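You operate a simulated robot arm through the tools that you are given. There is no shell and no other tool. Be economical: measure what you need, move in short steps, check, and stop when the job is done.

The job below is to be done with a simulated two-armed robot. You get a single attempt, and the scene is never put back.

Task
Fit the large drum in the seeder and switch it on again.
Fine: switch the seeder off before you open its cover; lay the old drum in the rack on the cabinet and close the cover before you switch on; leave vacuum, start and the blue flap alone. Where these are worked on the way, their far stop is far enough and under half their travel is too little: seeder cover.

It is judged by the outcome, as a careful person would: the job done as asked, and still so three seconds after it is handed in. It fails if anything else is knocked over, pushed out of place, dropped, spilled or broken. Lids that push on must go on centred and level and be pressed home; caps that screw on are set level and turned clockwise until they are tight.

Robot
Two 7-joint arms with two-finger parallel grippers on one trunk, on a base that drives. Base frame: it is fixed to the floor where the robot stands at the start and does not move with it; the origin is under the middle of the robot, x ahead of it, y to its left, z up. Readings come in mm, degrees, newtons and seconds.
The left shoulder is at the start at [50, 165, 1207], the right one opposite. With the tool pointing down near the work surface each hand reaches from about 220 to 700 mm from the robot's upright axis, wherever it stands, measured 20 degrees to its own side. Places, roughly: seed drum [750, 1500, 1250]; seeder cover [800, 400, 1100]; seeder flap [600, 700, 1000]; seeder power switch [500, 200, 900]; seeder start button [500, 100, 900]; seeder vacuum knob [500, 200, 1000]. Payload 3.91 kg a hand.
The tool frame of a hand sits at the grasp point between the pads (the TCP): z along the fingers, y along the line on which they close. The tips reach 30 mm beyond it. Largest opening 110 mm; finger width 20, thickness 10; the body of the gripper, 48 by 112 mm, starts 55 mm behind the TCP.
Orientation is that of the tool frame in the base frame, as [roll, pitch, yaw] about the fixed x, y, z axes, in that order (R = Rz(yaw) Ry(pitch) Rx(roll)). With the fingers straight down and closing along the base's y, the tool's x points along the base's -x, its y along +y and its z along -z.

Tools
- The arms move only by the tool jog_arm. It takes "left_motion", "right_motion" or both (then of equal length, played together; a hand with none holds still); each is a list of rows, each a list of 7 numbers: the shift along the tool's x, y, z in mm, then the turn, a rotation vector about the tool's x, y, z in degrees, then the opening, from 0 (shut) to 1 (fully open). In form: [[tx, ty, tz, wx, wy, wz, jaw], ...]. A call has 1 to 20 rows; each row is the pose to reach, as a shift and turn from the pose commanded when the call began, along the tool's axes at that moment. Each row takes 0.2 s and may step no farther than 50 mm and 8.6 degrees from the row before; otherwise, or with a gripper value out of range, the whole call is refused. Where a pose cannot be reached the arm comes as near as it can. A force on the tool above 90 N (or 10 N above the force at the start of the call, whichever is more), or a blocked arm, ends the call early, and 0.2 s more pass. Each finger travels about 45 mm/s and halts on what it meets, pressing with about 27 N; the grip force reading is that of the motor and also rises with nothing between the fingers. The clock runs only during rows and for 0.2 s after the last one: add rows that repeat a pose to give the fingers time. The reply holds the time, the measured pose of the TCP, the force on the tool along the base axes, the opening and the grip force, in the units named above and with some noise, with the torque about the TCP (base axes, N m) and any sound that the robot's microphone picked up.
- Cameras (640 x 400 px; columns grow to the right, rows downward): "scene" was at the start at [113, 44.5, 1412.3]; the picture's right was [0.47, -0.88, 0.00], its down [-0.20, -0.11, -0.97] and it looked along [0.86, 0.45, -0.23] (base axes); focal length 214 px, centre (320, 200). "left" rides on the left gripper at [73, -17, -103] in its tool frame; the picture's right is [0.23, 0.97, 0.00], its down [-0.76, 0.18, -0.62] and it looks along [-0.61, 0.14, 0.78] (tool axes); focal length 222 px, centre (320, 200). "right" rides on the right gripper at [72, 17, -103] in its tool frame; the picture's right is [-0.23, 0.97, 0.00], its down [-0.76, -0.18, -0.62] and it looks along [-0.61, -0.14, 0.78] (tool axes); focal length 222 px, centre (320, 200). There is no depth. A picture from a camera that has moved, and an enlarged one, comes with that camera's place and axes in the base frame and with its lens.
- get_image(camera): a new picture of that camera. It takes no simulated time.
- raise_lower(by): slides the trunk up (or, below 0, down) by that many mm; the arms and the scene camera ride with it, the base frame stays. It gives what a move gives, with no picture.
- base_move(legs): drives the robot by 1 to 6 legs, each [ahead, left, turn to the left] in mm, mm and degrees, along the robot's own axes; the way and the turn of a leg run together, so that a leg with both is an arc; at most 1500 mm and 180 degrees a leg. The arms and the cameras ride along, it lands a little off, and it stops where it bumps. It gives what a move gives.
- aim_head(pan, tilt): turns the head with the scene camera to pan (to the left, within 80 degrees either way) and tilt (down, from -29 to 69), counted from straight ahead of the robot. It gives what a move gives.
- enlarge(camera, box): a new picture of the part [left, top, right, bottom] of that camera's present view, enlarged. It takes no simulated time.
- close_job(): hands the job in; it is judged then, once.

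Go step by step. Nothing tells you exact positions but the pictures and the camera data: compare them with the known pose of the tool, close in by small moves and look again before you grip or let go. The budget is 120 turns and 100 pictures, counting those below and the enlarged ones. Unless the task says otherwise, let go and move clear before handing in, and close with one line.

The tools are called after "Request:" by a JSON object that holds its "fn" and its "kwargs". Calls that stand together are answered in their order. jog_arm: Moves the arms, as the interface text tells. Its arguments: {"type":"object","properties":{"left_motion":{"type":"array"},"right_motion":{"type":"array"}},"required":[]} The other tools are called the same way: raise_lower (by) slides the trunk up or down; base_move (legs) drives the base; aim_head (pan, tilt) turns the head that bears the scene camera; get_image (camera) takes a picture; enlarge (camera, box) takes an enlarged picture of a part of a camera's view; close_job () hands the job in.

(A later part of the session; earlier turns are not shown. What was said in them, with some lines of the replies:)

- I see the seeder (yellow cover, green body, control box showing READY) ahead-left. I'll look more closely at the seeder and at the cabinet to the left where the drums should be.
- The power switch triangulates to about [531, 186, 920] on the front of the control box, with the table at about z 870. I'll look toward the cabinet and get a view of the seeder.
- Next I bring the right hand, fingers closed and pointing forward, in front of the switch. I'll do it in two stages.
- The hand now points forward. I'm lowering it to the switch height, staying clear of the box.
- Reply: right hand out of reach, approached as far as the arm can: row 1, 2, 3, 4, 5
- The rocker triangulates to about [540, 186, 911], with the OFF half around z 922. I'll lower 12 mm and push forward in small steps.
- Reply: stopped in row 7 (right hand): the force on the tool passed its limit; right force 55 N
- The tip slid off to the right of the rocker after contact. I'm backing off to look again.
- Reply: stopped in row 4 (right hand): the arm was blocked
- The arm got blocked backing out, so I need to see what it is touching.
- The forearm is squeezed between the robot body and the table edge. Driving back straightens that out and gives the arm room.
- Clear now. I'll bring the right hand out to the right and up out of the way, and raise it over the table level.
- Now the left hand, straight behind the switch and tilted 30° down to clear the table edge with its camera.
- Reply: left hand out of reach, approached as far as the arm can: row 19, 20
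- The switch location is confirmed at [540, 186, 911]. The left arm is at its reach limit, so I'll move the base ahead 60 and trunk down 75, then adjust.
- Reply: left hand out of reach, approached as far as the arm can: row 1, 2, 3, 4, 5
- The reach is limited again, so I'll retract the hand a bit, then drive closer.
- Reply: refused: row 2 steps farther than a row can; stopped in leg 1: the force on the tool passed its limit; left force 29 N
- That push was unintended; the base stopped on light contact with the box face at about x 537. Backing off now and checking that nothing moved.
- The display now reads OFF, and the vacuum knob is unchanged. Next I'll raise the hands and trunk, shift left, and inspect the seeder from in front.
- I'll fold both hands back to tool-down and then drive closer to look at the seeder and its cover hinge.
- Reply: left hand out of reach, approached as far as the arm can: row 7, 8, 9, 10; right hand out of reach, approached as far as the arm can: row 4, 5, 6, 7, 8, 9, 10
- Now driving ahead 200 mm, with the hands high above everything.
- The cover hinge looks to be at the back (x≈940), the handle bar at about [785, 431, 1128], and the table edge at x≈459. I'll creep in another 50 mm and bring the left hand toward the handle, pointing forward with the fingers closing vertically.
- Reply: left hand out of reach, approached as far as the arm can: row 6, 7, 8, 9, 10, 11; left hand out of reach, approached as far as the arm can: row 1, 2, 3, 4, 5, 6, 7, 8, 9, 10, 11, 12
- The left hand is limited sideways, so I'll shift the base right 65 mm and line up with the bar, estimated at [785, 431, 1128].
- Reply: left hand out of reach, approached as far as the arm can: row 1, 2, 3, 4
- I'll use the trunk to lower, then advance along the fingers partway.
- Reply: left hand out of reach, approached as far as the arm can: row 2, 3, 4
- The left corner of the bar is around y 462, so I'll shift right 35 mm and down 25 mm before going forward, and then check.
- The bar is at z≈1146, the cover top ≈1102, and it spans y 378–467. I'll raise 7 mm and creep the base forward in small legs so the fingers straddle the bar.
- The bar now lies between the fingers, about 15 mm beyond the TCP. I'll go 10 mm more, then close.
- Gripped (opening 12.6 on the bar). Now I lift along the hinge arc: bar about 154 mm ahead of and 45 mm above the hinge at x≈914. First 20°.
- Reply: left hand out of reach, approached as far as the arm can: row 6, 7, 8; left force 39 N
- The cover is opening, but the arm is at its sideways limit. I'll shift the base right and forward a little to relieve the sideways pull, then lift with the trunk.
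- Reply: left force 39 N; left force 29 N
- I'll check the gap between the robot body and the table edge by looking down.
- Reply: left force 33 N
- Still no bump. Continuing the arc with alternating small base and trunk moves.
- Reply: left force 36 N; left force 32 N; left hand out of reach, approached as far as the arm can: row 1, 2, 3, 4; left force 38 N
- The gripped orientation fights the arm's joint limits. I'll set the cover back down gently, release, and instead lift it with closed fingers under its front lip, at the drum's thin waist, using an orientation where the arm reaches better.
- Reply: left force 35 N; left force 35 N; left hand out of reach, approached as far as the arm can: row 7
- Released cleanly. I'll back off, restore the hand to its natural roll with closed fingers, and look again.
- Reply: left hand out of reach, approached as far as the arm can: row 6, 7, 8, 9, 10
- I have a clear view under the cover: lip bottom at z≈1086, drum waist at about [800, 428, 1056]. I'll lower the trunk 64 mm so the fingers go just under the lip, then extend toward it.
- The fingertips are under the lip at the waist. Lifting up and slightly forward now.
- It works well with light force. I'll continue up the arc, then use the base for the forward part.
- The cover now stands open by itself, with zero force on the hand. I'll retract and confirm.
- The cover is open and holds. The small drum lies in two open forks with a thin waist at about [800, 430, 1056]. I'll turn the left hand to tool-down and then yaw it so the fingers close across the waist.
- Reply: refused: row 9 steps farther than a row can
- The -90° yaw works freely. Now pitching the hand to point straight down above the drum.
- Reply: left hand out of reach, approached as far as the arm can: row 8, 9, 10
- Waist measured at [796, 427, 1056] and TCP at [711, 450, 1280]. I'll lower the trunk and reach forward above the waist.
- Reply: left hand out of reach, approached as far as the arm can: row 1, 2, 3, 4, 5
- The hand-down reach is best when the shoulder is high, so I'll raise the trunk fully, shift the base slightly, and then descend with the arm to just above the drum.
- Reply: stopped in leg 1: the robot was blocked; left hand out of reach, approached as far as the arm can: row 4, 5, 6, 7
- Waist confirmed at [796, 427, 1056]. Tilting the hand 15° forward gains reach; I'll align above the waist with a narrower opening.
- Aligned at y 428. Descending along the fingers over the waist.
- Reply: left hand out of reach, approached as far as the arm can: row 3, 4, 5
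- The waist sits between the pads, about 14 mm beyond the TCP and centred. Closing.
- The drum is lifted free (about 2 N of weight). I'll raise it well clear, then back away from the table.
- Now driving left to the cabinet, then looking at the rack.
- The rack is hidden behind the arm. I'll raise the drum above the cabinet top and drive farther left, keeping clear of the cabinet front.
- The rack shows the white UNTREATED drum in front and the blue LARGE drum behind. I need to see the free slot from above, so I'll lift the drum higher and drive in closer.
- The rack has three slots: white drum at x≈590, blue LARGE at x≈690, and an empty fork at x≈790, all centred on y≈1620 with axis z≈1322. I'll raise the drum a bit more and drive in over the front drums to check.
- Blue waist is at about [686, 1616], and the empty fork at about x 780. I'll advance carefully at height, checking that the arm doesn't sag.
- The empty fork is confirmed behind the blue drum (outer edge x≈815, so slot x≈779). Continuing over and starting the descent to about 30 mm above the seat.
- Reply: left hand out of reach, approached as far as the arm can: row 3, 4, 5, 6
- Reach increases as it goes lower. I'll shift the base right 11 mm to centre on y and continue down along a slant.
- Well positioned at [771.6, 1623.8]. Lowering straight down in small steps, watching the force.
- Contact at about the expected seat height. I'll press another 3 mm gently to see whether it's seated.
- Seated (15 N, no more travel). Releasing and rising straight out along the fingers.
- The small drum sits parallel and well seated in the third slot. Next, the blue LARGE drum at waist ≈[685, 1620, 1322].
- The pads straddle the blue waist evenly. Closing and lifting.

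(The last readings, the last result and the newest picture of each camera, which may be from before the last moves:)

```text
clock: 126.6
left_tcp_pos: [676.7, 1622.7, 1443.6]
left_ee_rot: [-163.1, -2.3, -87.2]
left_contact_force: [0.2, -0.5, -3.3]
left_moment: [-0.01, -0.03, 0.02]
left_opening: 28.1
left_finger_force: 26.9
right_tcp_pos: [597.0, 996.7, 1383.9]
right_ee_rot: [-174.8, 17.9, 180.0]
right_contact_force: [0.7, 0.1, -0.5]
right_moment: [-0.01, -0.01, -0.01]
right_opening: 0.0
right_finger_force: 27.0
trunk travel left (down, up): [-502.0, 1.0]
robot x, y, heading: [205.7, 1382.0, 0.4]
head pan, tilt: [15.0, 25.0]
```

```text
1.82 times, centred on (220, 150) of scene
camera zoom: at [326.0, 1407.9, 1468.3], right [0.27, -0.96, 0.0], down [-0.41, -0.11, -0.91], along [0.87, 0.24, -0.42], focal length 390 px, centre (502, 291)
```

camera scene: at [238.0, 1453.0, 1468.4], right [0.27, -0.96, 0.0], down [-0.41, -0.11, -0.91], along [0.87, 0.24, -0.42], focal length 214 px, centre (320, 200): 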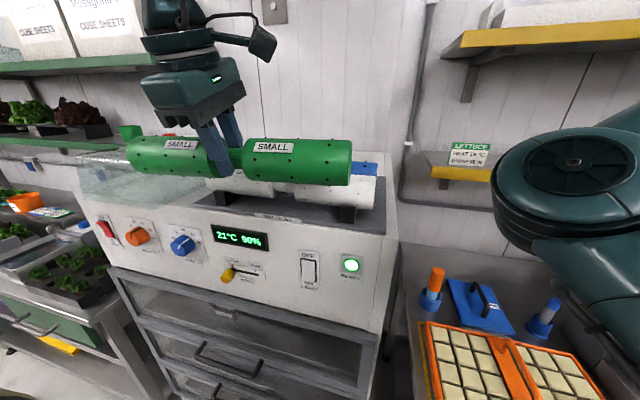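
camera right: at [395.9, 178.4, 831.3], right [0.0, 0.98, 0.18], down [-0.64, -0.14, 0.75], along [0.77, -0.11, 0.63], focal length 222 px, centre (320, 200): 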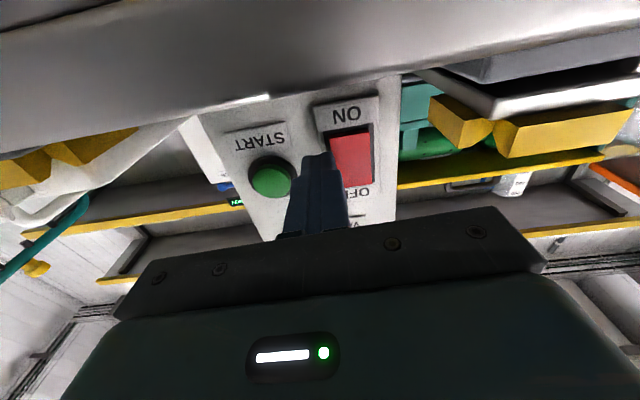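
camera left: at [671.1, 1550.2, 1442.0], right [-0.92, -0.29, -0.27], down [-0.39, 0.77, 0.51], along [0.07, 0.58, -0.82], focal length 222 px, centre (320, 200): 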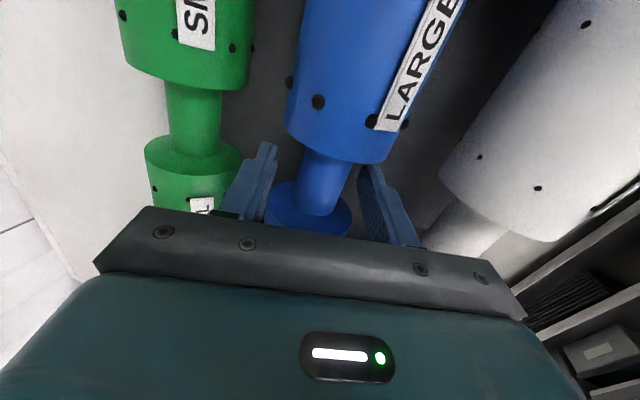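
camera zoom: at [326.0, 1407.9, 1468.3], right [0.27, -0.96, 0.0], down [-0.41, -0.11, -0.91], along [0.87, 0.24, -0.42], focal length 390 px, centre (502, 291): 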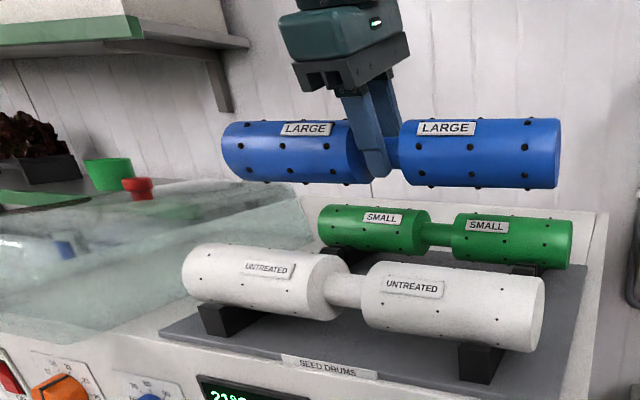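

The LARGE drum is held securely. Backing out and driving back to the seeder.

Request:
{"fn": "base_move", "kwargs": {"legs": [[-330, 0, 0], [0, -1178, 0]]}}

Request:
{"fn": "jog_arm", "kwargs": {"left_motion": [[0, 2, 18, 0, 0, 0, 0], [1, 4, 36, 0, 0, 0, 0], [1, 6, 54, 0, 0, 0, 0], [2, 8, 72, 0, 0, 0, 0], [3, 10, 90, 0, 0, 0, 0], [3, 12, 108, 0, 0, 0, 0], [4, 14, 126, 0, 0, 0, 0], [4, 16, 144, 0, 0, 0, 0], [5, 18, 162, 0, 0, 0, 0], [5, 20, 180, 0, 0, 0, 0], [6, 24, 200, 0, 0, 0, 0], [6, 27, 219, 0, 0, 0, 0]]}}

Request:
{"fn": "aim_head", "kwargs": {"pan": 10, "tilt": 30}}

Request:
{"fn": "get_image", "kwargs": {"camera": "scene"}}

```text
clock: 134.3
left_tcp_pos: [350.8, 458.1, 1443.9]
left_ee_rot: [-163.1, -2.6, -87.4]
left_contact_force: [0.0, 0.2, -3.7]
left_moment: [0.03, 0.01, 0.02]
left_opening: 27.9
left_finger_force: 26.9
right_tcp_pos: [269.5, -167.6, 1384.4]
right_ee_rot: [-174.7, 17.9, 179.8]
right_contact_force: [-0.5, -0.2, -0.2]
right_moment: [-0.03, 0.02, 0.0]
right_opening: 0.0
right_finger_force: 27.2
trunk travel left (down, up): [-502.0, 1.0]
robot x, y, heading: [-118.4, 225.6, 0.2]
head pan, tilt: [15.0, 25.0]
```

```text
clock: 136.9
left_tcp_pos: [390.9, 446.0, 1225.3]
left_ee_rot: [-163.0, -2.5, -87.4]
left_contact_force: [-0.3, 0.6, -3.7]
left_moment: [-0.01, 0.02, 0.01]
left_opening: 28.3
left_finger_force: 26.9
right_tcp_pos: [269.6, -167.1, 1384.5]
right_ee_rot: [-174.8, 17.9, 179.8]
right_contact_force: [0.4, -0.1, 0.2]
right_moment: [-0.03, 0.01, -0.01]
right_opening: 0.2
right_finger_force: 27.2
trunk travel left (down, up): [-502.0, 1.0]
robot x, y, heading: [-122.1, 217.1, 0.4]
head pan, tilt: [15.0, 25.0]
```

```text
clock: 137.5
left_tcp_pos: [390.2, 446.2, 1227.0]
left_ee_rot: [-162.9, -2.5, -87.4]
left_contact_force: [0.9, 0.3, -2.9]
left_moment: [0.02, 0.02, -0.03]
left_opening: 28.3
left_finger_force: 27.8
right_tcp_pos: [268.1, -168.5, 1385.5]
right_ee_rot: [-174.8, 17.9, 179.9]
right_contact_force: [1.4, 0.5, -0.1]
right_moment: [0.03, 0.01, 0.02]
right_opening: 0.2
right_finger_force: 27.1
trunk travel left (down, up): [-502.0, 1.0]
robot x, y, heading: [-122.5, 219.7, 0.2]
head pan, tilt: [10.0, 30.0]
```

```text
21 pictures are left
camera scene: at [-0.6, 237.3, 1460.4], right [0.18, -0.98, 0.0], down [-0.49, -0.09, -0.87], along [0.85, 0.16, -0.5], focal length 214 px, centre (320, 200)
```

scene: 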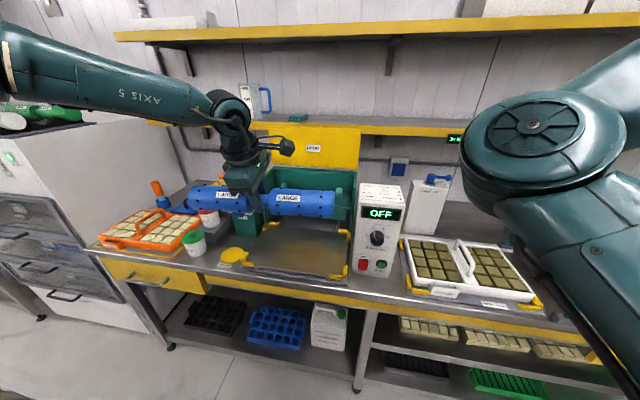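

Now approaching the seeder: drive in so the drum is above the forks.

Request:
{"fn": "base_move", "kwargs": {"legs": [[250, -16, 0], [74, 0, 0]]}}

Request:
{"fn": "get_image", "kwargs": {"camera": "left"}}

Request:
{"fn": "enlarge", "kwargs": {"camera": "scene", "box": [140, 60, 380, 260]}}

```text
clock: 140.0
left_tcp_pos: [711.4, 431.8, 1225.7]
left_ee_rot: [-163.2, -2.5, -87.4]
left_contact_force: [1.7, 0.4, -3.9]
left_moment: [0.02, 0.05, 0.02]
left_opening: 28.2
left_finger_force: 27.0
right_tcp_pos: [590.2, -179.9, 1385.3]
right_ee_rot: [-174.8, 17.8, 179.7]
right_contact_force: [0.6, -0.6, -1.0]
right_moment: [-0.01, 0.02, -0.01]
right_opening: 0.0
right_finger_force: 27.2
trunk travel left (down, up): [-502.0, 1.0]
robot x, y, heading: [200.8, 209.5, 0.4]
head pan, tilt: [10.0, 30.0]
```

```text
20 pictures are left
camera left: at [702.2, 363.7, 1332.3], right [-0.92, -0.28, -0.27], down [-0.39, 0.77, 0.51], along [0.07, 0.58, -0.82], focal length 222 px, centre (320, 200)
```

left: 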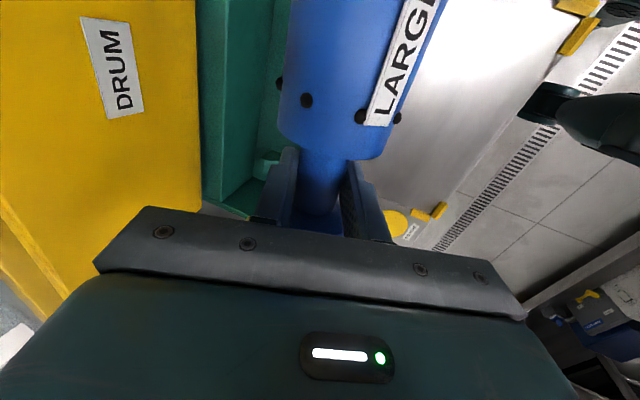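

```text
2.00 times, centred on (260, 160) of scene
camera zoom: at [320.7, 223.5, 1460.2], right [0.18, -0.98, 0.0], down [-0.49, -0.09, -0.87], along [0.85, 0.16, -0.5], focal length 429 px, centre (440, 280)
```

zoom: 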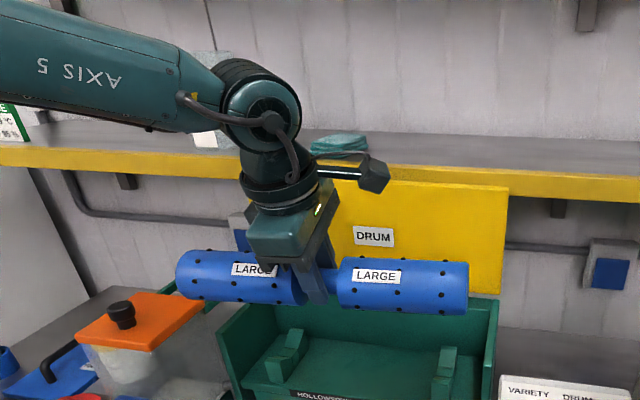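

Lined up over the open seeder. Descending to about 30 mm above the seat along the same path the small drum came out.

Request:
{"fn": "base_move", "kwargs": {"legs": [[6, 0, 0]]}}

Request:
{"fn": "jog_arm", "kwargs": {"left_motion": [[0, -4, 15, 0, 0, 0, 0], [0, -8, 30, 0, 0, 0, 0], [0, -12, 45, 0, 0, 0, 0], [0, -15, 60, 0, 0, 0, 0], [0, -18, 75, 0, 0, 0, 0], [0, -20, 90, 0, 0, 0, 0], [0, -20, 105, 0, 0, 0, 0], [0, -20, 120, 0, 0, 0, 0], [0, -20, 136, 0, 0, 0, 0]]}}

Request:
{"fn": "get_image", "kwargs": {"camera": "left"}}

Request:
{"fn": "enlarge", "kwargs": {"camera": "scene", "box": [180, 120, 380, 280]}}

```text
clock: 140.7
left_tcp_pos: [715.9, 431.7, 1227.1]
left_ee_rot: [-163.0, -2.5, -87.4]
left_contact_force: [-1.0, 0.4, -3.6]
left_moment: [0.03, -0.03, 0.03]
left_opening: 28.1
left_finger_force: 27.3
right_tcp_pos: [594.0, -181.3, 1384.8]
right_ee_rot: [-174.8, 17.8, 179.9]
right_contact_force: [-0.4, -0.7, -0.6]
right_moment: [0.0, -0.01, 0.04]
right_opening: 0.1
right_finger_force: 26.8
trunk travel left (down, up): [-502.0, 1.0]
robot x, y, heading: [203.0, 201.1, 0.3]
head pan, tilt: [10.0, 30.0]
```

```text
clock: 142.7
left_tcp_pos: [774.9, 430.3, 1101.5]
left_ee_rot: [-163.0, -2.5, -87.4]
left_contact_force: [0.5, -0.3, -3.3]
left_moment: [-0.01, 0.06, 0.02]
left_opening: 28.4
left_finger_force: 26.9
right_tcp_pos: [595.6, -181.5, 1384.7]
right_ee_rot: [-174.7, 17.9, 179.7]
right_contact_force: [0.1, 0.7, 0.5]
right_moment: [-0.02, 0.03, -0.02]
right_opening: 0.0
right_finger_force: 26.8
trunk travel left (down, up): [-502.0, 1.0]
robot x, y, heading: [205.2, 207.9, 0.5]
head pan, tilt: [10.0, 30.0]
```

```text
18 pictures are left
camera left: at [767.1, 361.1, 1208.4], right [-0.92, -0.28, -0.27], down [-0.39, 0.77, 0.51], along [0.07, 0.58, -0.82], focal length 222 px, centre (320, 200)
```

left: 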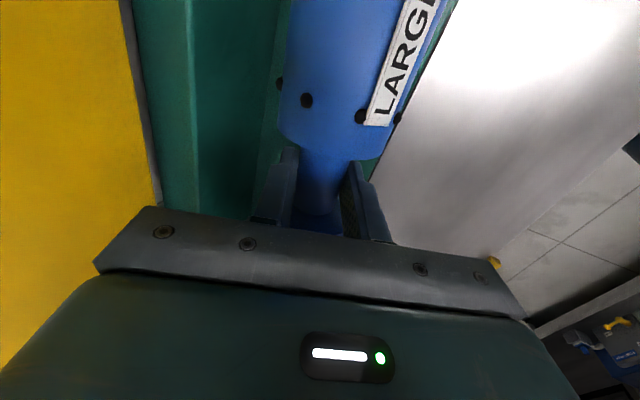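

```text
2.50 times, centred on (280, 200) of scene
camera zoom: at [326.1, 223.7, 1460.3], right [0.18, -0.98, 0.0], down [-0.49, -0.09, -0.87], along [0.85, 0.16, -0.5], focal length 536 px, centre (420, 200)
```

zoom: 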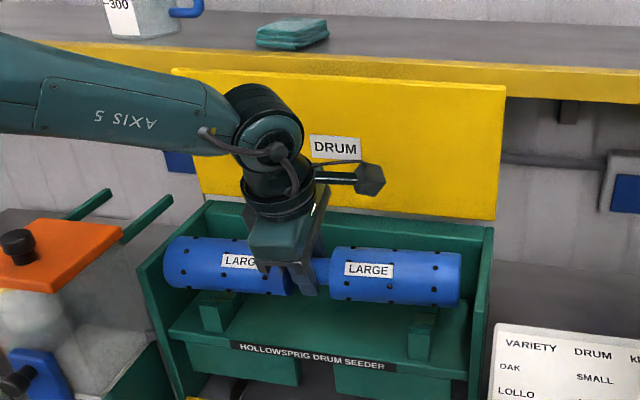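

Request:
{"fn": "base_move", "kwargs": {"legs": [[4, -6, 0]]}}

Request:
{"fn": "jog_arm", "kwargs": {"left_motion": [[0, 0, 7, 0, 0, 0, 0], [0, 0, 14, 0, 0, 0, 0], [0, 0, 21, 0, 0, 0, 0], [0, -0.5, 28, 0, 0, 0, 0]]}}

```text
clock: 143.6
left_tcp_pos: [775.6, 429.5, 1100.0]
left_ee_rot: [-163.2, -2.6, -87.1]
left_contact_force: [0.0, 0.1, -3.8]
left_moment: [0.0, 0.0, 0.02]
left_opening: 28.4
left_finger_force: 26.9
right_tcp_pos: [598.0, -182.9, 1383.3]
right_ee_rot: [-174.8, 17.9, -180.0]
right_contact_force: [-0.9, 0.3, 0.1]
right_moment: [0.02, 0.02, 0.01]
right_opening: 0.1
right_finger_force: 26.8
trunk travel left (down, up): [-502.0, 1.0]
robot x, y, heading: [206.6, 203.8, 0.9]
head pan, tilt: [10.0, 30.0]
stopped in leg 1: the robot was blocked; the commanded pose is now the measured one
```

```text
clock: 144.6
left_tcp_pos: [784.5, 429.2, 1076.4]
left_ee_rot: [-162.9, -2.4, -87.2]
left_contact_force: [2.2, -0.6, 2.4]
left_moment: [0.74, 0.03, -0.2]
left_opening: 28.2
left_finger_force: 27.6
right_tcp_pos: [597.4, -182.9, 1385.2]
right_ee_rot: [-174.8, 18.0, -180.0]
right_contact_force: [0.0, 0.3, 0.5]
right_moment: [0.0, 0.01, -0.01]
right_opening: 0.0
right_finger_force: 26.7
trunk travel left (down, up): [-502.0, 1.0]
robot x, y, heading: [206.8, 204.1, 0.5]
head pan, tilt: [10.0, 30.0]
```

First light contact. Continuing straight down a few mm.

Request:
{"fn": "jog_arm", "kwargs": {"left_motion": [[0, 0.6, 2, 0, 0, 0, 0], [0, 1.2, 4, 0, 0, 0, 0], [0, 1.8, 6, 0, 0, 0, 0]]}}

Request:
{"fn": "enlarge", "kwargs": {"camera": "scene", "box": [180, 120, 380, 280]}}

```text
clock: 145.4
left_tcp_pos: [782.7, 427.7, 1071.9]
left_ee_rot: [-162.8, -2.5, -87.2]
left_contact_force: [4.5, -3.0, 8.7]
left_moment: [0.52, -0.16, -0.57]
left_opening: 28.7
left_finger_force: 27.1
right_tcp_pos: [597.4, -181.8, 1385.4]
right_ee_rot: [-174.9, 17.8, -180.0]
right_contact_force: [0.3, -0.3, -0.1]
right_moment: [0.01, 0.01, 0.0]
right_opening: 0.0
right_finger_force: 26.9
trunk travel left (down, up): [-502.0, 1.0]
robot x, y, heading: [208.7, 203.9, 0.5]
head pan, tilt: [10.0, 30.0]
```

```text
2.50 times, centred on (280, 200) of scene
camera zoom: at [326.3, 219.6, 1460.5], right [0.18, -0.98, 0.0], down [-0.49, -0.09, -0.87], along [0.85, 0.16, -0.5], focal length 536 px, centre (420, 200)
```

zoom: 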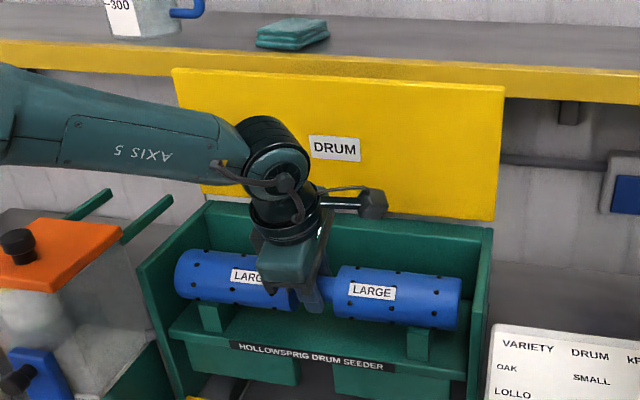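

Request:
{"fn": "jog_arm", "kwargs": {"left_motion": [[0, -0.5, 1.7, 0, 0, 0, 0], [0, -1, 3.5, 0, 0, 0, 0], [0, -1, 5, 0, 0, 0, 0]]}}

```text
clock: 146.2
left_tcp_pos: [783.3, 428.6, 1072.1]
left_ee_rot: [-162.7, -2.6, -87.3]
left_contact_force: [6.7, -6.4, 19.4]
left_moment: [0.1, -0.35, -0.62]
left_opening: 28.6
left_finger_force: 26.9
left hand out of reach, approached as far as the arm can: row 1, 2, 3
right_tcp_pos: [596.6, -185.1, 1385.5]
right_ee_rot: [-174.9, 18.0, -180.0]
right_contact_force: [0.6, -0.1, -0.2]
right_moment: [0.02, 0.0, -0.01]
right_opening: 0.0
right_finger_force: 26.9
trunk travel left (down, up): [-502.0, 1.0]
robot x, y, heading: [209.4, 200.6, 0.8]
head pan, tilt: [10.0, 30.0]
```

Firm, level contact on both forks. Opening the fingers and rising out along the tool.

Request:
{"fn": "jog_arm", "kwargs": {"left_motion": [[0, 0, -1, 0, 0, 0, 0.12], [0, 0, -1, 0, 0, 0, 0.3], [0, 0, -1, 0, 0, 0, 0.5], [0, 0, -1, 0, 0, 0, 0.5], [0, 0, -8, 0, 0, 0, 0.5], [0, 0, -20, 0, 0, 0, 0.5], [0, 0, -35, 0, 0, 0, 0.5], [0, 0, -55, 0, 0, 0, 0.5], [0, 0, -80, 0, 0, 0, 0.5], [0, 5, -105, 0, 0, 0, 0.5]]}}

Request:
{"fn": "get_image", "kwargs": {"camera": "left"}}

Request:
{"fn": "enlarge", "kwargs": {"camera": "scene", "box": [180, 120, 380, 280]}}

```text
clock: 148.4
left_tcp_pos: [746.0, 435.0, 1168.3]
left_ee_rot: [-163.1, -2.4, -87.0]
left_contact_force: [0.0, -0.2, 0.4]
left_moment: [0.0, -0.01, 0.0]
left_opening: 54.9
left_finger_force: 0.0
right_tcp_pos: [597.6, -182.8, 1385.1]
right_ee_rot: [-174.7, 18.0, -180.0]
right_contact_force: [-0.2, -0.1, -0.4]
right_moment: [0.0, -0.01, 0.02]
right_opening: 0.1
right_finger_force: 27.1
trunk travel left (down, up): [-502.0, 1.0]
robot x, y, heading: [205.9, 200.9, 0.7]
head pan, tilt: [10.0, 30.0]
```

```text
15 pictures are left
camera left: at [737.6, 366.1, 1274.8], right [-0.92, -0.29, -0.27], down [-0.39, 0.77, 0.51], along [0.06, 0.58, -0.81], focal length 222 px, centre (320, 200)
```

left: 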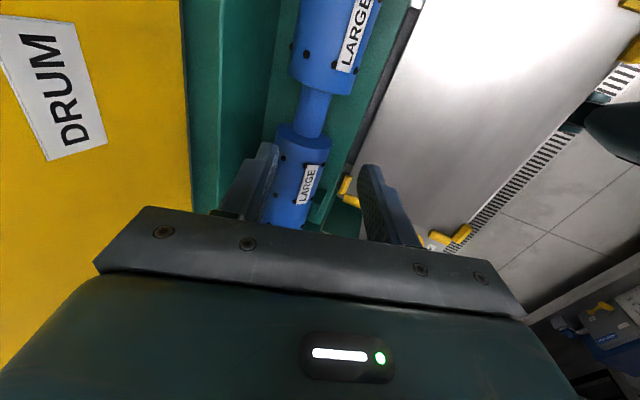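

```text
2.50 times, centred on (280, 200) of scene
camera zoom: at [325.7, 220.3, 1460.4], right [0.18, -0.98, 0.0], down [-0.49, -0.09, -0.87], along [0.85, 0.16, -0.5], focal length 536 px, centre (420, 200)
```

zoom: 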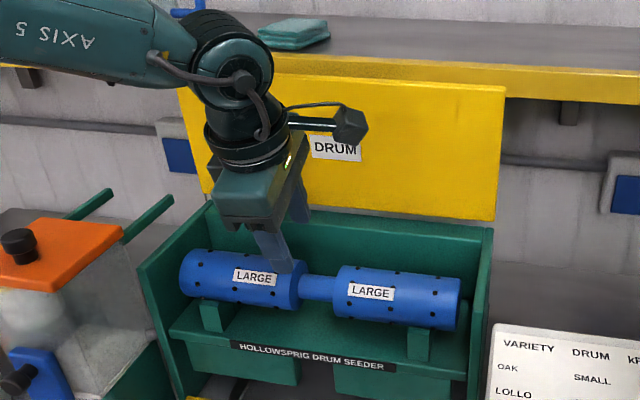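

The LARGE drum is seated level in both forks. Now to close the cover: I'll raise the hand, shift left to y≈510 (clear of the handle behind), tilt to 30°, and hook the fingers over the cover's top edge.

Request:
{"fn": "jog_arm", "kwargs": {"left_motion": [[0, -8, -25, 0, 0, 0, 0.5], [0, -15, -50, 0, 0, 0, 0.5], [0, -22, -75, 4, 0, 0, 0.5], [0, -29, -100, 8, 0, 0, 0.5], [0, -36, -125, 13, 0, 0, 0.5], [0, -46, -155, 13, 0, 0, 0.5]]}}

Request:
{"fn": "base_move", "kwargs": {"legs": [[0, 75, 0]]}}

Request:
{"fn": "get_image", "kwargs": {"camera": "left"}}

```text
clock: 149.8
left_tcp_pos: [745.5, 439.4, 1327.9]
left_ee_rot: [-150.1, -2.5, -87.1]
left_contact_force: [-0.5, -0.5, 0.5]
left_moment: [-0.01, 0.02, 0.01]
left_opening: 55.0
left_finger_force: 0.1
right_tcp_pos: [597.2, -182.5, 1384.9]
right_ee_rot: [-174.8, 18.0, -179.9]
right_contact_force: [0.0, -0.7, -0.3]
right_moment: [-0.01, 0.03, -0.03]
right_opening: 0.0
right_finger_force: 26.6
trunk travel left (down, up): [-502.0, 1.0]
robot x, y, heading: [207.3, 204.3, 0.6]
head pan, tilt: [10.0, 30.0]
```

```text
clock: 150.8
left_tcp_pos: [742.9, 513.4, 1326.4]
left_ee_rot: [-150.2, -2.5, -87.0]
left_contact_force: [0.2, 0.2, -0.3]
left_moment: [-0.02, 0.0, 0.01]
left_opening: 55.1
left_finger_force: 0.1
right_tcp_pos: [596.3, -108.5, 1384.5]
right_ee_rot: [-174.7, 18.0, -179.8]
right_contact_force: [-0.5, 0.5, 1.0]
right_moment: [-0.03, 0.0, 0.01]
right_opening: 0.1
right_finger_force: 26.8
trunk travel left (down, up): [-502.0, 1.0]
robot x, y, heading: [207.6, 274.7, 0.8]
head pan, tilt: [10.0, 30.0]
```

```text
13 pictures are left
camera left: at [713.0, 444.5, 1427.9], right [-0.83, -0.29, -0.48], down [-0.5, 0.76, 0.42], along [0.24, 0.59, -0.77], focal length 222 px, centre (320, 200)
```

left: 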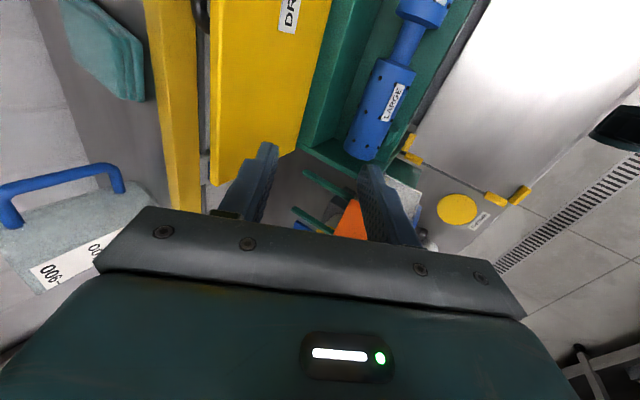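

The cover's top edge is at about [899, y, 1272], with roughly 50 mm clear to the shelf behind. Moving the straddling fingers just above the edge.

Request:
{"fn": "jog_arm", "kwargs": {"left_motion": [[0, -20, 15, 0, 0, 0, 0.4], [0, -40, 31, 0, 0, 0, 0.4], [0, -60, 47, 0, 0, 0, 0.4], [0, -78, 63, 0, 0, 0, 0.4], [0, -95, 79, 0, 0, 0, 0.4], [0, -95, 79, 0, 0, 0, 0.4]]}}

Request:
{"fn": "get_image", "kwargs": {"camera": "left"}}

```text
clock: 152.2
left_tcp_pos: [853.8, 525.9, 1300.2]
left_ee_rot: [-150.1, -2.5, -87.1]
left_contact_force: [0.6, -0.4, 0.4]
left_moment: [-0.03, 0.01, -0.01]
left_opening: 44.0
left_finger_force: 0.0
left hand out of reach, approached as far as the arm can: row 5, 6
right_tcp_pos: [596.6, -108.9, 1385.8]
right_ee_rot: [-174.7, 17.9, -179.9]
right_contact_force: [0.3, -0.2, 0.2]
right_moment: [0.0, 0.01, 0.01]
right_opening: 0.1
right_finger_force: 27.0
trunk travel left (down, up): [-502.0, 1.0]
robot x, y, heading: [204.6, 275.5, 0.6]
head pan, tilt: [10.0, 30.0]
```

```text
12 pictures are left
camera left: at [821.9, 457.0, 1401.8], right [-0.83, -0.29, -0.48], down [-0.5, 0.76, 0.42], along [0.24, 0.59, -0.77], focal length 222 px, centre (320, 200)
```

left: 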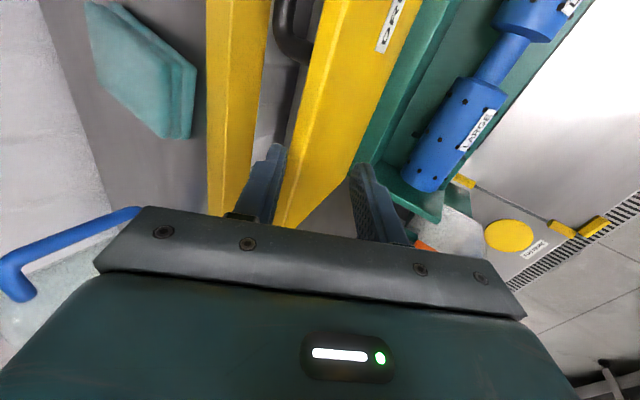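

Nearly there: the rear finger is just about behind the edge. I'll tilt 10° more for reach, move 24 mm forward, then down so the rear finger hooks behind the plate.

Request:
{"fn": "jog_arm", "kwargs": {"left_motion": [[0, -7, 4, 4, 0, 0, 0.4], [0, -14, 8, 8, 0, 0, 0.4], [0, -20.8, 12, 10, 0, 0, 0.4], [0, -15, 22, 10, 0, 0, 0.4], [0, -9, 32, 10, 0, 0, 0.4], [0, -3.8, 41, 10, 0, 0, 0.4]]}}

Request:
{"fn": "get_image", "kwargs": {"camera": "left"}}

```text
clock: 153.7
left_tcp_pos: [875.7, 525.1, 1267.3]
left_ee_rot: [-140.0, -2.5, -87.1]
left_contact_force: [0.2, 0.1, 0.6]
left_moment: [-0.02, 0.0, -0.02]
left_opening: 43.8
left_finger_force: 0.1
right_tcp_pos: [597.2, -109.4, 1383.8]
right_ee_rot: [-174.8, 18.0, -179.9]
right_contact_force: [0.1, 0.6, -0.6]
right_moment: [0.02, -0.02, 0.03]
right_opening: 0.0
right_finger_force: 27.1
trunk travel left (down, up): [-502.0, 1.0]
robot x, y, heading: [208.1, 274.8, 1.1]
head pan, tilt: [10.0, 30.0]
```

```text
11 pictures are left
camera left: at [828.2, 455.0, 1360.8], right [-0.73, -0.29, -0.61], down [-0.58, 0.75, 0.33], along [0.36, 0.6, -0.72], focal length 222 px, centre (320, 200)
```

left: 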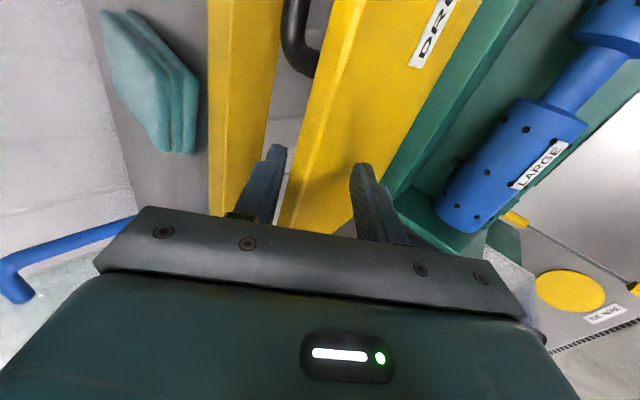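

The plate is caged between the fingers, no contact yet. Pulling it forward over vertical and starting down the arc.

Request:
{"fn": "jog_arm", "kwargs": {"left_motion": [[0, 10.7, -7.6, 1.5, 0, 0, 0.4], [0, 22, -15.8, 3, 0, 0, 0.4], [0, 40.2, -26.9, 5.5, 0, 0, 0.4], [0, 58.9, -37.3, 8, 0, 0, 0.4], [0, 58.9, -37.3, 8, 0, 0, 0.4]]}}

Request:
{"fn": "get_image", "kwargs": {"camera": "left"}}

```text
clock: 154.8
left_tcp_pos: [807.8, 522.5, 1257.8]
left_ee_rot: [-132.0, -2.6, -87.2]
left_contact_force: [-2.2, 0.0, -0.8]
left_moment: [0.0, 0.06, -0.03]
left_opening: 44.8
left_finger_force: 1.1
right_tcp_pos: [596.3, -108.5, 1384.5]
right_ee_rot: [-174.7, 17.9, -179.9]
right_contact_force: [0.2, 0.6, -0.3]
right_moment: [0.0, 0.0, 0.0]
right_opening: 0.0
right_finger_force: 26.7
trunk travel left (down, up): [-502.0, 1.0]
robot x, y, heading: [205.5, 279.1, 0.5]
head pan, tilt: [10.0, 30.0]
```

```text
10 pictures are left
camera left: at [747.5, 450.8, 1342.8], right [-0.64, -0.29, -0.71], down [-0.62, 0.74, 0.25], along [0.46, 0.6, -0.65], focal length 222 px, centre (320, 200)
```

left: 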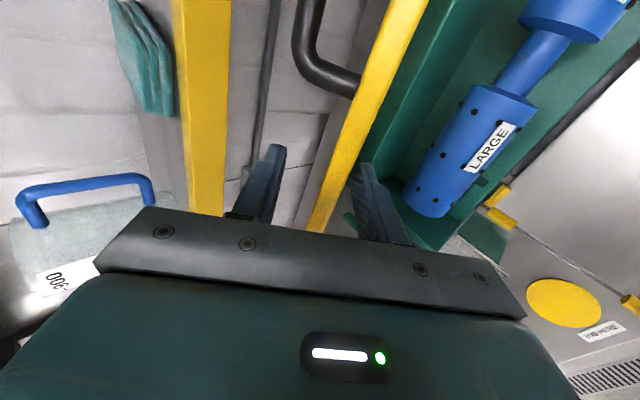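

The cover is resting on the front finger at about 60°. Lowering it along the arc.

Request:
{"fn": "jog_arm", "kwargs": {"left_motion": [[0, 21.7, -4.6, 2.5, 0, 0, 0.4], [0, 44.8, -7.9, 5, 0, 0, 0.4], [0, 66.8, -6.9, 7.5, 0, 0, 0.4], [0, 88.8, -4.4, 10, 0, 0, 0.4], [0, 110.4, 3, 12.5, 0, 0, 0.4], [0, 131.3, 11.2, 15, 0, 0, 0.4]]}}

Request:
{"fn": "get_image", "kwargs": {"camera": "left"}}

```text
clock: 156.2
left_tcp_pos: [729.0, 515.2, 1153.9]
left_ee_rot: [-117.0, -2.6, -87.0]
left_contact_force: [0.5, 0.0, -3.3]
left_moment: [0.05, -0.02, 0.02]
left_opening: 45.1
left_finger_force: 1.7
right_tcp_pos: [596.8, -107.7, 1384.5]
right_ee_rot: [-174.7, 18.0, -179.8]
right_contact_force: [0.2, 0.0, -0.2]
right_moment: [-0.01, 0.0, -0.01]
right_opening: 0.0
right_finger_force: 27.2
trunk travel left (down, up): [-502.0, 1.0]
robot x, y, heading: [205.9, 275.0, 0.9]
head pan, tilt: [10.0, 30.0]
```

```text
9 pictures are left
camera left: at [650.3, 441.2, 1218.7], right [-0.43, -0.29, -0.86], down [-0.67, 0.73, 0.09], along [0.6, 0.62, -0.51], focal length 222 px, centre (320, 200)
```

left: 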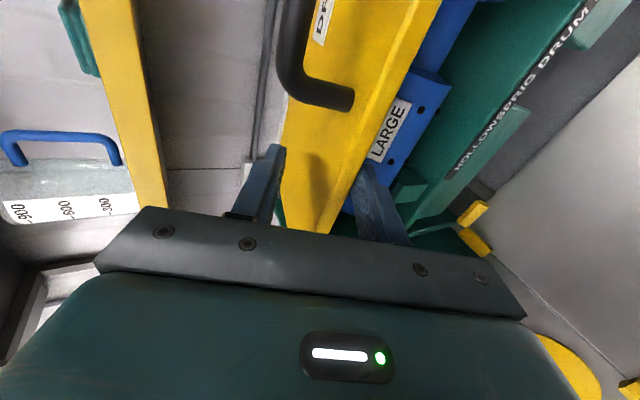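

Almost closed. Lowering the last bit and sliding the finger out from under the lip horizontally.

Request:
{"fn": "jog_arm", "kwargs": {"left_motion": [[0, 8, 2, 0, 0, 0, 0.4], [0, 15, 4, 0, 0, 0, 0.4], [0, 22, 5.5, 0, 0, 0, 0.4], [0, 26, -3, 0, 0, 0, 0.4], [0, 31, -12, 0, 0, 0, 0.4], [0, 40, -30, 0, 0, 0, 0.4], [0, 55, -60, 0, 0, 0, 0.4]]}}

Request:
{"fn": "enlarge", "kwargs": {"camera": "scene", "box": [160, 120, 400, 300]}}

```text
clock: 157.8
left_tcp_pos: [649.4, 505.7, 1145.2]
left_ee_rot: [-117.4, -2.4, -87.0]
left_contact_force: [-0.4, -0.6, -0.4]
left_moment: [0.01, 0.02, 0.01]
left_opening: 44.0
left_finger_force: 0.0
left hand out of reach, approached as far as the arm can: row 6, 7
right_tcp_pos: [596.2, -110.1, 1385.7]
right_ee_rot: [-174.9, 17.9, -179.9]
right_contact_force: [0.2, -0.5, -1.1]
right_moment: [0.0, 0.0, -0.01]
right_opening: 0.0
right_finger_force: 26.4
trunk travel left (down, up): [-502.0, 1.0]
robot x, y, heading: [203.1, 276.0, 0.9]
head pan, tilt: [10.0, 30.0]
```

```text
2.22 times, centred on (280, 210) of scene
camera zoom: at [324.8, 294.5, 1460.5], right [0.19, -0.98, 0.0], down [-0.49, -0.09, -0.87], along [0.85, 0.16, -0.5], focal length 477 px, centre (409, 178)
```

zoom: 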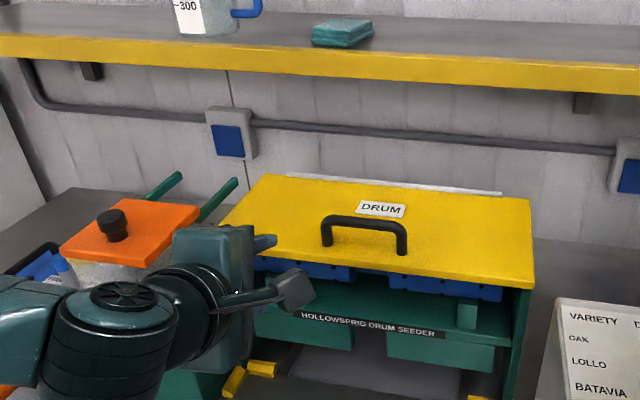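

The cover is closed. Next, back off, move right in front of the switch, restore the hand's natural roll with closed fingers, and lower by the trunk to the ON half (z≈898).

Request:
{"fn": "base_move", "kwargs": {"legs": [[-230, 0, 0], [0, -298, 0]]}}

Request:
{"fn": "jog_arm", "kwargs": {"left_motion": [[0, 0, 0, 0, 0, 8.5, 0], [0, 0, 0, 0, 0, 17, 0], [0, 0, 0, 0, 0, 25.5, 0], [0, 0, 0, 0, 0, 34, 0], [0, 0, 0, 0, 0, 42.5, 0], [0, 0, 0, 0, 0, 51, 0], [0, 0, 0, 0, 0, 59.5, 0], [0, 0, 0, 0, 0, 68, 0], [0, 0, 0, 0, 0, 76.5, 0], [0, 0, 0, 0, 0, 85, 0], [0, 0, 0, 0, 0, 88, 0]]}}

Request:
{"fn": "raise_lower", "kwargs": {"by": -200}}

Request:
{"fn": "get_image", "kwargs": {"camera": "left"}}

```text
clock: 161.2
left_tcp_pos: [418.0, 207.3, 1145.5]
left_ee_rot: [-117.4, -2.5, -87.1]
left_contact_force: [0.0, 0.0, -0.6]
left_moment: [0.01, 0.01, 0.03]
left_opening: 44.1
left_finger_force: 0.1
right_tcp_pos: [363.2, -408.0, 1385.3]
right_ee_rot: [-174.9, 18.0, 179.9]
right_contact_force: [-0.2, 0.7, 0.4]
right_moment: [0.02, 0.02, 0.01]
right_opening: 0.1
right_finger_force: 26.8
trunk travel left (down, up): [-502.0, 1.0]
robot x, y, heading: [-26.4, -24.6, 0.3]
head pan, tilt: [10.0, 30.0]
```

```text
clock: 163.6
left_tcp_pos: [418.0, 207.4, 1145.3]
left_ee_rot: [-171.2, 62.3, -168.5]
left_contact_force: [-0.8, 0.5, 0.9]
left_moment: [0.0, 0.02, 0.0]
left_opening: 0.1
left_finger_force: 26.7
right_tcp_pos: [362.8, -408.1, 1386.6]
right_ee_rot: [-174.9, 17.9, 179.9]
right_contact_force: [0.3, -0.3, -0.5]
right_moment: [-0.01, -0.03, 0.02]
right_opening: 0.1
right_finger_force: 27.2
trunk travel left (down, up): [-502.0, 1.0]
robot x, y, heading: [-28.1, -23.0, 0.6]
head pan, tilt: [10.0, 30.0]
```

```text
clock: 165.8
left_tcp_pos: [418.4, 207.5, 945.8]
left_ee_rot: [-170.9, 62.2, -168.2]
left_contact_force: [-0.4, -0.6, -0.1]
left_moment: [-0.01, 0.01, 0.03]
left_opening: 0.0
left_finger_force: 27.1
right_tcp_pos: [362.6, -407.3, 1185.1]
right_ee_rot: [-174.8, 17.9, 179.9]
right_contact_force: [0.7, 0.4, -0.3]
right_moment: [0.04, -0.01, -0.01]
right_opening: 0.1
right_finger_force: 26.5
trunk travel left (down, up): [-302.0, 201.0]
robot x, y, heading: [-27.8, -21.7, 0.4]
head pan, tilt: [10.0, 30.0]
```

```text
7 pictures are left
camera left: at [296.2, 181.0, 930.0], right [-0.17, 0.95, -0.27], down [-0.22, 0.23, 0.95], along [0.96, 0.22, 0.17], focal length 222 px, centre (320, 200)
```

left: 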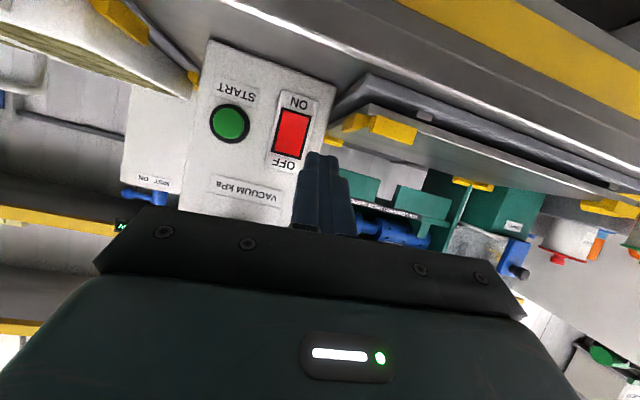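

The rocker spans z≈888–937 at y≈187, with the ON half centred near z 900. Moving the fingertips in front of it, then checking.

Request:
{"fn": "jog_arm", "kwargs": {"left_motion": [[3, -8, 20, 0, 0, 0, 0], [6, -15, 42, 0, 0, 0, 0], [10.9, -22.9, 60, 0, 0, 0, 0], [10.9, -22.9, 73.4, 0, 0, 0, 0], [10.9, -22.9, 73.4, 0, 0, 0, 0]]}}

Request:
{"fn": "get_image", "kwargs": {"camera": "left"}}

```text
clock: 167.0
left_tcp_pos: [484.3, 180.4, 912.4]
left_ee_rot: [-171.2, 61.9, -168.3]
left_contact_force: [-0.7, -0.5, 0.7]
left_moment: [-0.03, 0.04, -0.01]
left_opening: 0.0
left_finger_force: 26.7
left hand out of reach, approached as far as the arm can: row 2, 3, 4, 5
right_tcp_pos: [363.5, -407.5, 1183.7]
right_ee_rot: [-174.7, 17.8, 179.9]
right_contact_force: [0.1, -0.6, -0.2]
right_moment: [0.01, 0.01, 0.0]
right_opening: 0.0
right_finger_force: 27.0
trunk travel left (down, up): [-302.0, 201.0]
robot x, y, heading: [-25.9, -23.2, 0.5]
head pan, tilt: [10.0, 30.0]
```

```text
6 pictures are left
camera left: at [362.0, 152.7, 897.9], right [-0.17, 0.95, -0.27], down [-0.21, 0.23, 0.95], along [0.96, 0.22, 0.16], focal length 222 px, centre (320, 200)
```

left: 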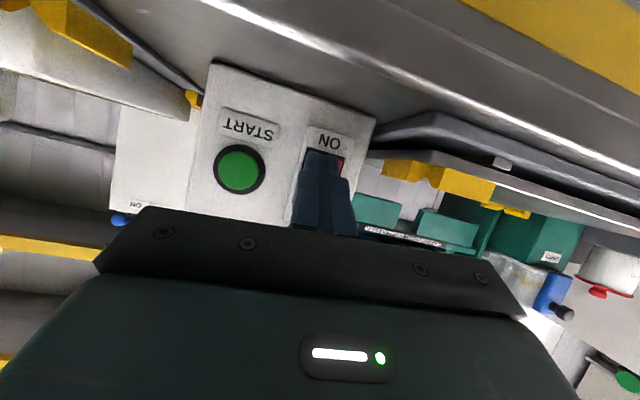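

Aligned with the ON half; the tip is slightly high and right. I'll lower the trunk 9 mm, then press by driving gently forward as worked before.

Request:
{"fn": "raise_lower", "kwargs": {"by": -10}}

Request:
{"fn": "base_move", "kwargs": {"legs": [[14, 5, 0]]}}

Request:
{"fn": "base_move", "kwargs": {"legs": [[20, 0, 0]]}}

Request:
{"fn": "enlarge", "kwargs": {"camera": "scene", "box": [280, 140, 480, 300]}}

```text
clock: 167.6
left_tcp_pos: [483.4, 178.9, 903.0]
left_ee_rot: [-171.3, 61.9, -168.4]
left_contact_force: [-0.8, -0.5, 0.1]
left_moment: [-0.03, 0.01, 0.01]
left_opening: 0.0
left_finger_force: 26.9
right_tcp_pos: [361.9, -407.9, 1175.5]
right_ee_rot: [-174.8, 17.9, 179.8]
right_contact_force: [0.3, 0.1, 0.0]
right_moment: [0.0, 0.0, -0.01]
right_opening: 0.0
right_finger_force: 26.5
trunk travel left (down, up): [-292.0, 211.0]
robot x, y, heading: [-26.0, -24.6, 0.2]
head pan, tilt: [10.0, 30.0]
```

```text
clock: 168.4
left_tcp_pos: [498.2, 182.5, 902.6]
left_ee_rot: [-171.3, 61.9, -168.4]
left_contact_force: [-1.1, 0.6, 0.1]
left_moment: [0.0, 0.03, -0.01]
left_opening: 0.1
left_finger_force: 27.0
right_tcp_pos: [375.6, -401.7, 1175.5]
right_ee_rot: [-174.8, 17.8, 180.0]
right_contact_force: [-0.5, -0.1, -0.3]
right_moment: [-0.02, -0.01, -0.01]
right_opening: 0.1
right_finger_force: 27.1
trunk travel left (down, up): [-292.0, 211.0]
robot x, y, heading: [-12.6, -14.3, 0.5]
head pan, tilt: [10.0, 30.0]
```

```text
clock: 169.2
left_tcp_pos: [504.1, 184.2, 894.7]
left_ee_rot: [-172.1, 60.3, -169.1]
left_contact_force: [0.6, 0.2, -2.1]
left_moment: [0.01, 0.02, 0.0]
left_opening: 0.0
left_finger_force: 26.8
right_tcp_pos: [392.5, -400.3, 1175.2]
right_ee_rot: [-174.9, 17.9, -180.0]
right_contact_force: [0.2, -0.4, 0.5]
right_moment: [-0.03, -0.01, 0.01]
right_opening: 0.0
right_finger_force: 26.6
trunk travel left (down, up): [-292.0, 211.0]
robot x, y, heading: [3.0, -15.3, 0.8]
head pan, tilt: [10.0, 30.0]
stopped in leg 1: the force on the tool passed its limit (the readings are from after the stop); the commanded pose is now the measured one
```

```text
2.50 times, centred on (380, 220) of scene
camera zoom: at [122.0, 2.0, 1250.3], right [0.18, -0.98, 0.0], down [-0.49, -0.09, -0.87], along [0.85, 0.16, -0.5], focal length 536 px, centre (170, 150)
```

zoom: 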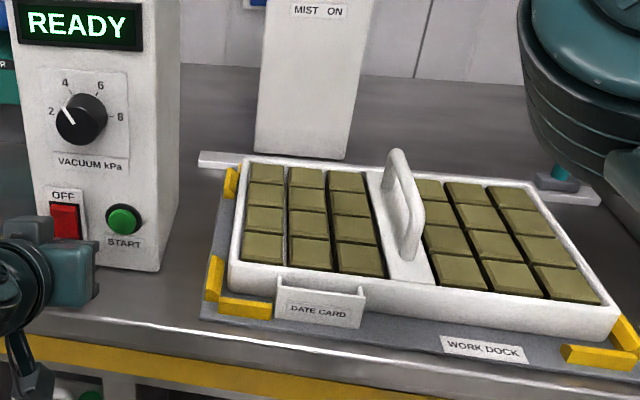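

The display reads READY, so it is switched on. I'll back straight off by driving away, then check the whole scene.

Request:
{"fn": "base_move", "kwargs": {"legs": [[-220, 0, 0]]}}

Request:
{"fn": "aim_head", "kwargs": {"pan": 25, "tilt": 15}}

Request:
{"fn": "raise_lower", "kwargs": {"by": 150}}

Request:
{"fn": "get_image", "kwargs": {"camera": "scene"}}

Request:
{"fn": "enlarge", "kwargs": {"camera": "scene", "box": [240, 170, 460, 330]}}

```text
clock: 170.9
left_tcp_pos: [281.0, 181.6, 895.3]
left_ee_rot: [-171.9, 60.3, -169.1]
left_contact_force: [-0.1, -0.7, 0.7]
left_moment: [0.03, 0.02, 0.0]
left_opening: 0.0
left_finger_force: 26.8
right_tcp_pos: [170.3, -405.4, 1175.3]
right_ee_rot: [-174.9, 17.9, -180.0]
right_contact_force: [1.1, 0.3, -0.4]
right_moment: [0.0, -0.04, 0.04]
right_opening: 0.0
right_finger_force: 27.3
trunk travel left (down, up): [-292.0, 211.0]
robot x, y, heading: [-219.5, -18.5, 0.4]
head pan, tilt: [10.0, 30.0]
```

```text
clock: 171.7
left_tcp_pos: [282.1, 181.6, 895.1]
left_ee_rot: [-171.8, 60.2, -169.0]
left_contact_force: [-0.6, 0.5, -0.1]
left_moment: [0.04, 0.02, 0.05]
left_opening: 0.0
left_finger_force: 27.2
right_tcp_pos: [170.5, -404.0, 1175.6]
right_ee_rot: [-174.9, 18.0, 179.9]
right_contact_force: [0.8, 0.2, 0.0]
right_moment: [-0.02, 0.01, -0.01]
right_opening: 0.2
right_finger_force: 27.7
trunk travel left (down, up): [-292.0, 211.0]
robot x, y, heading: [-221.2, -21.1, 0.4]
head pan, tilt: [25.0, 15.0]
```

```text
clock: 173.5
left_tcp_pos: [282.5, 182.3, 1045.0]
left_ee_rot: [-171.9, 60.2, -169.3]
left_contact_force: [-0.6, 0.9, 0.7]
left_moment: [0.03, 0.0, 0.04]
left_opening: 0.3
left_finger_force: 26.7
right_tcp_pos: [170.1, -403.1, 1324.2]
right_ee_rot: [-174.9, 17.7, 179.9]
right_contact_force: [-0.2, 0.0, 0.0]
right_moment: [-0.02, -0.02, 0.02]
right_opening: 0.0
right_finger_force: 27.1
trunk travel left (down, up): [-442.0, 61.0]
robot x, y, heading: [-219.9, -19.9, 0.8]
head pan, tilt: [25.0, 15.0]
```

```text
4 pictures are left
camera scene: at [-105.6, 23.2, 1424.5], right [0.43, -0.9, 0.0], down [-0.23, -0.11, -0.97], along [0.87, 0.42, -0.26], focal length 214 px, centre (320, 200)
```

scene: 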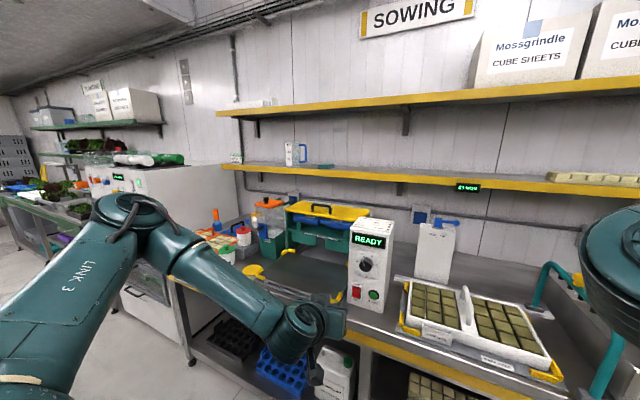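

```text
2.50 times, centred on (350, 250) of scene
camera zoom: at [-105.6, 23.2, 1424.5], right [0.43, -0.9, 0.0], down [-0.23, -0.11, -0.97], along [0.87, 0.42, -0.26], focal length 536 px, centre (245, 75)
```

zoom: 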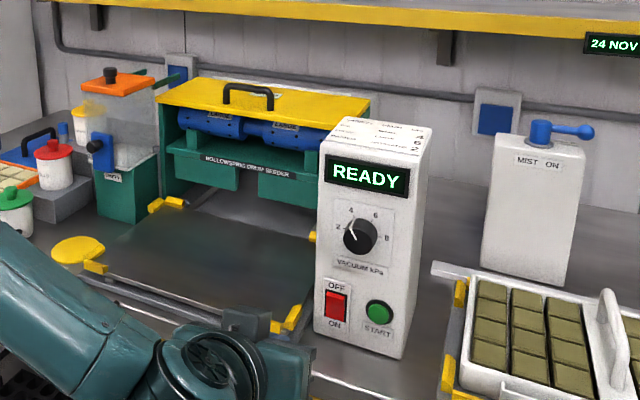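

Everything looks in order. One last close look at the cover seating.

Request:
{"fn": "enlarge", "kwargs": {"camera": "scene", "box": [270, 190, 390, 265]}}

```text
5.33 times, centred on (330, 228) of scene
camera zoom: at [-105.6, 23.2, 1424.5], right [0.43, -0.9, 0.0], down [-0.23, -0.11, -0.97], along [0.87, 0.42, -0.26], focal length 1144 px, centre (267, 53)
```

zoom: 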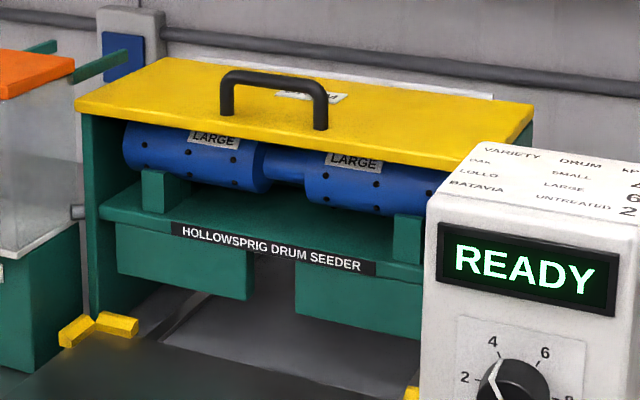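

The cover is shut flush, the LARGE drum sits level in its forks, and the display reads READY. Handing in.

Request:
{"fn": "close_job", "kwargs": {}}

```text
The job is handed in.
```

The large drum is in the seeder and the cover is shut. The small drum is in the rack's empty slot on the cabinet. The seeder is switched on and reads READY; vacuum, start and the blue flap were left alone.
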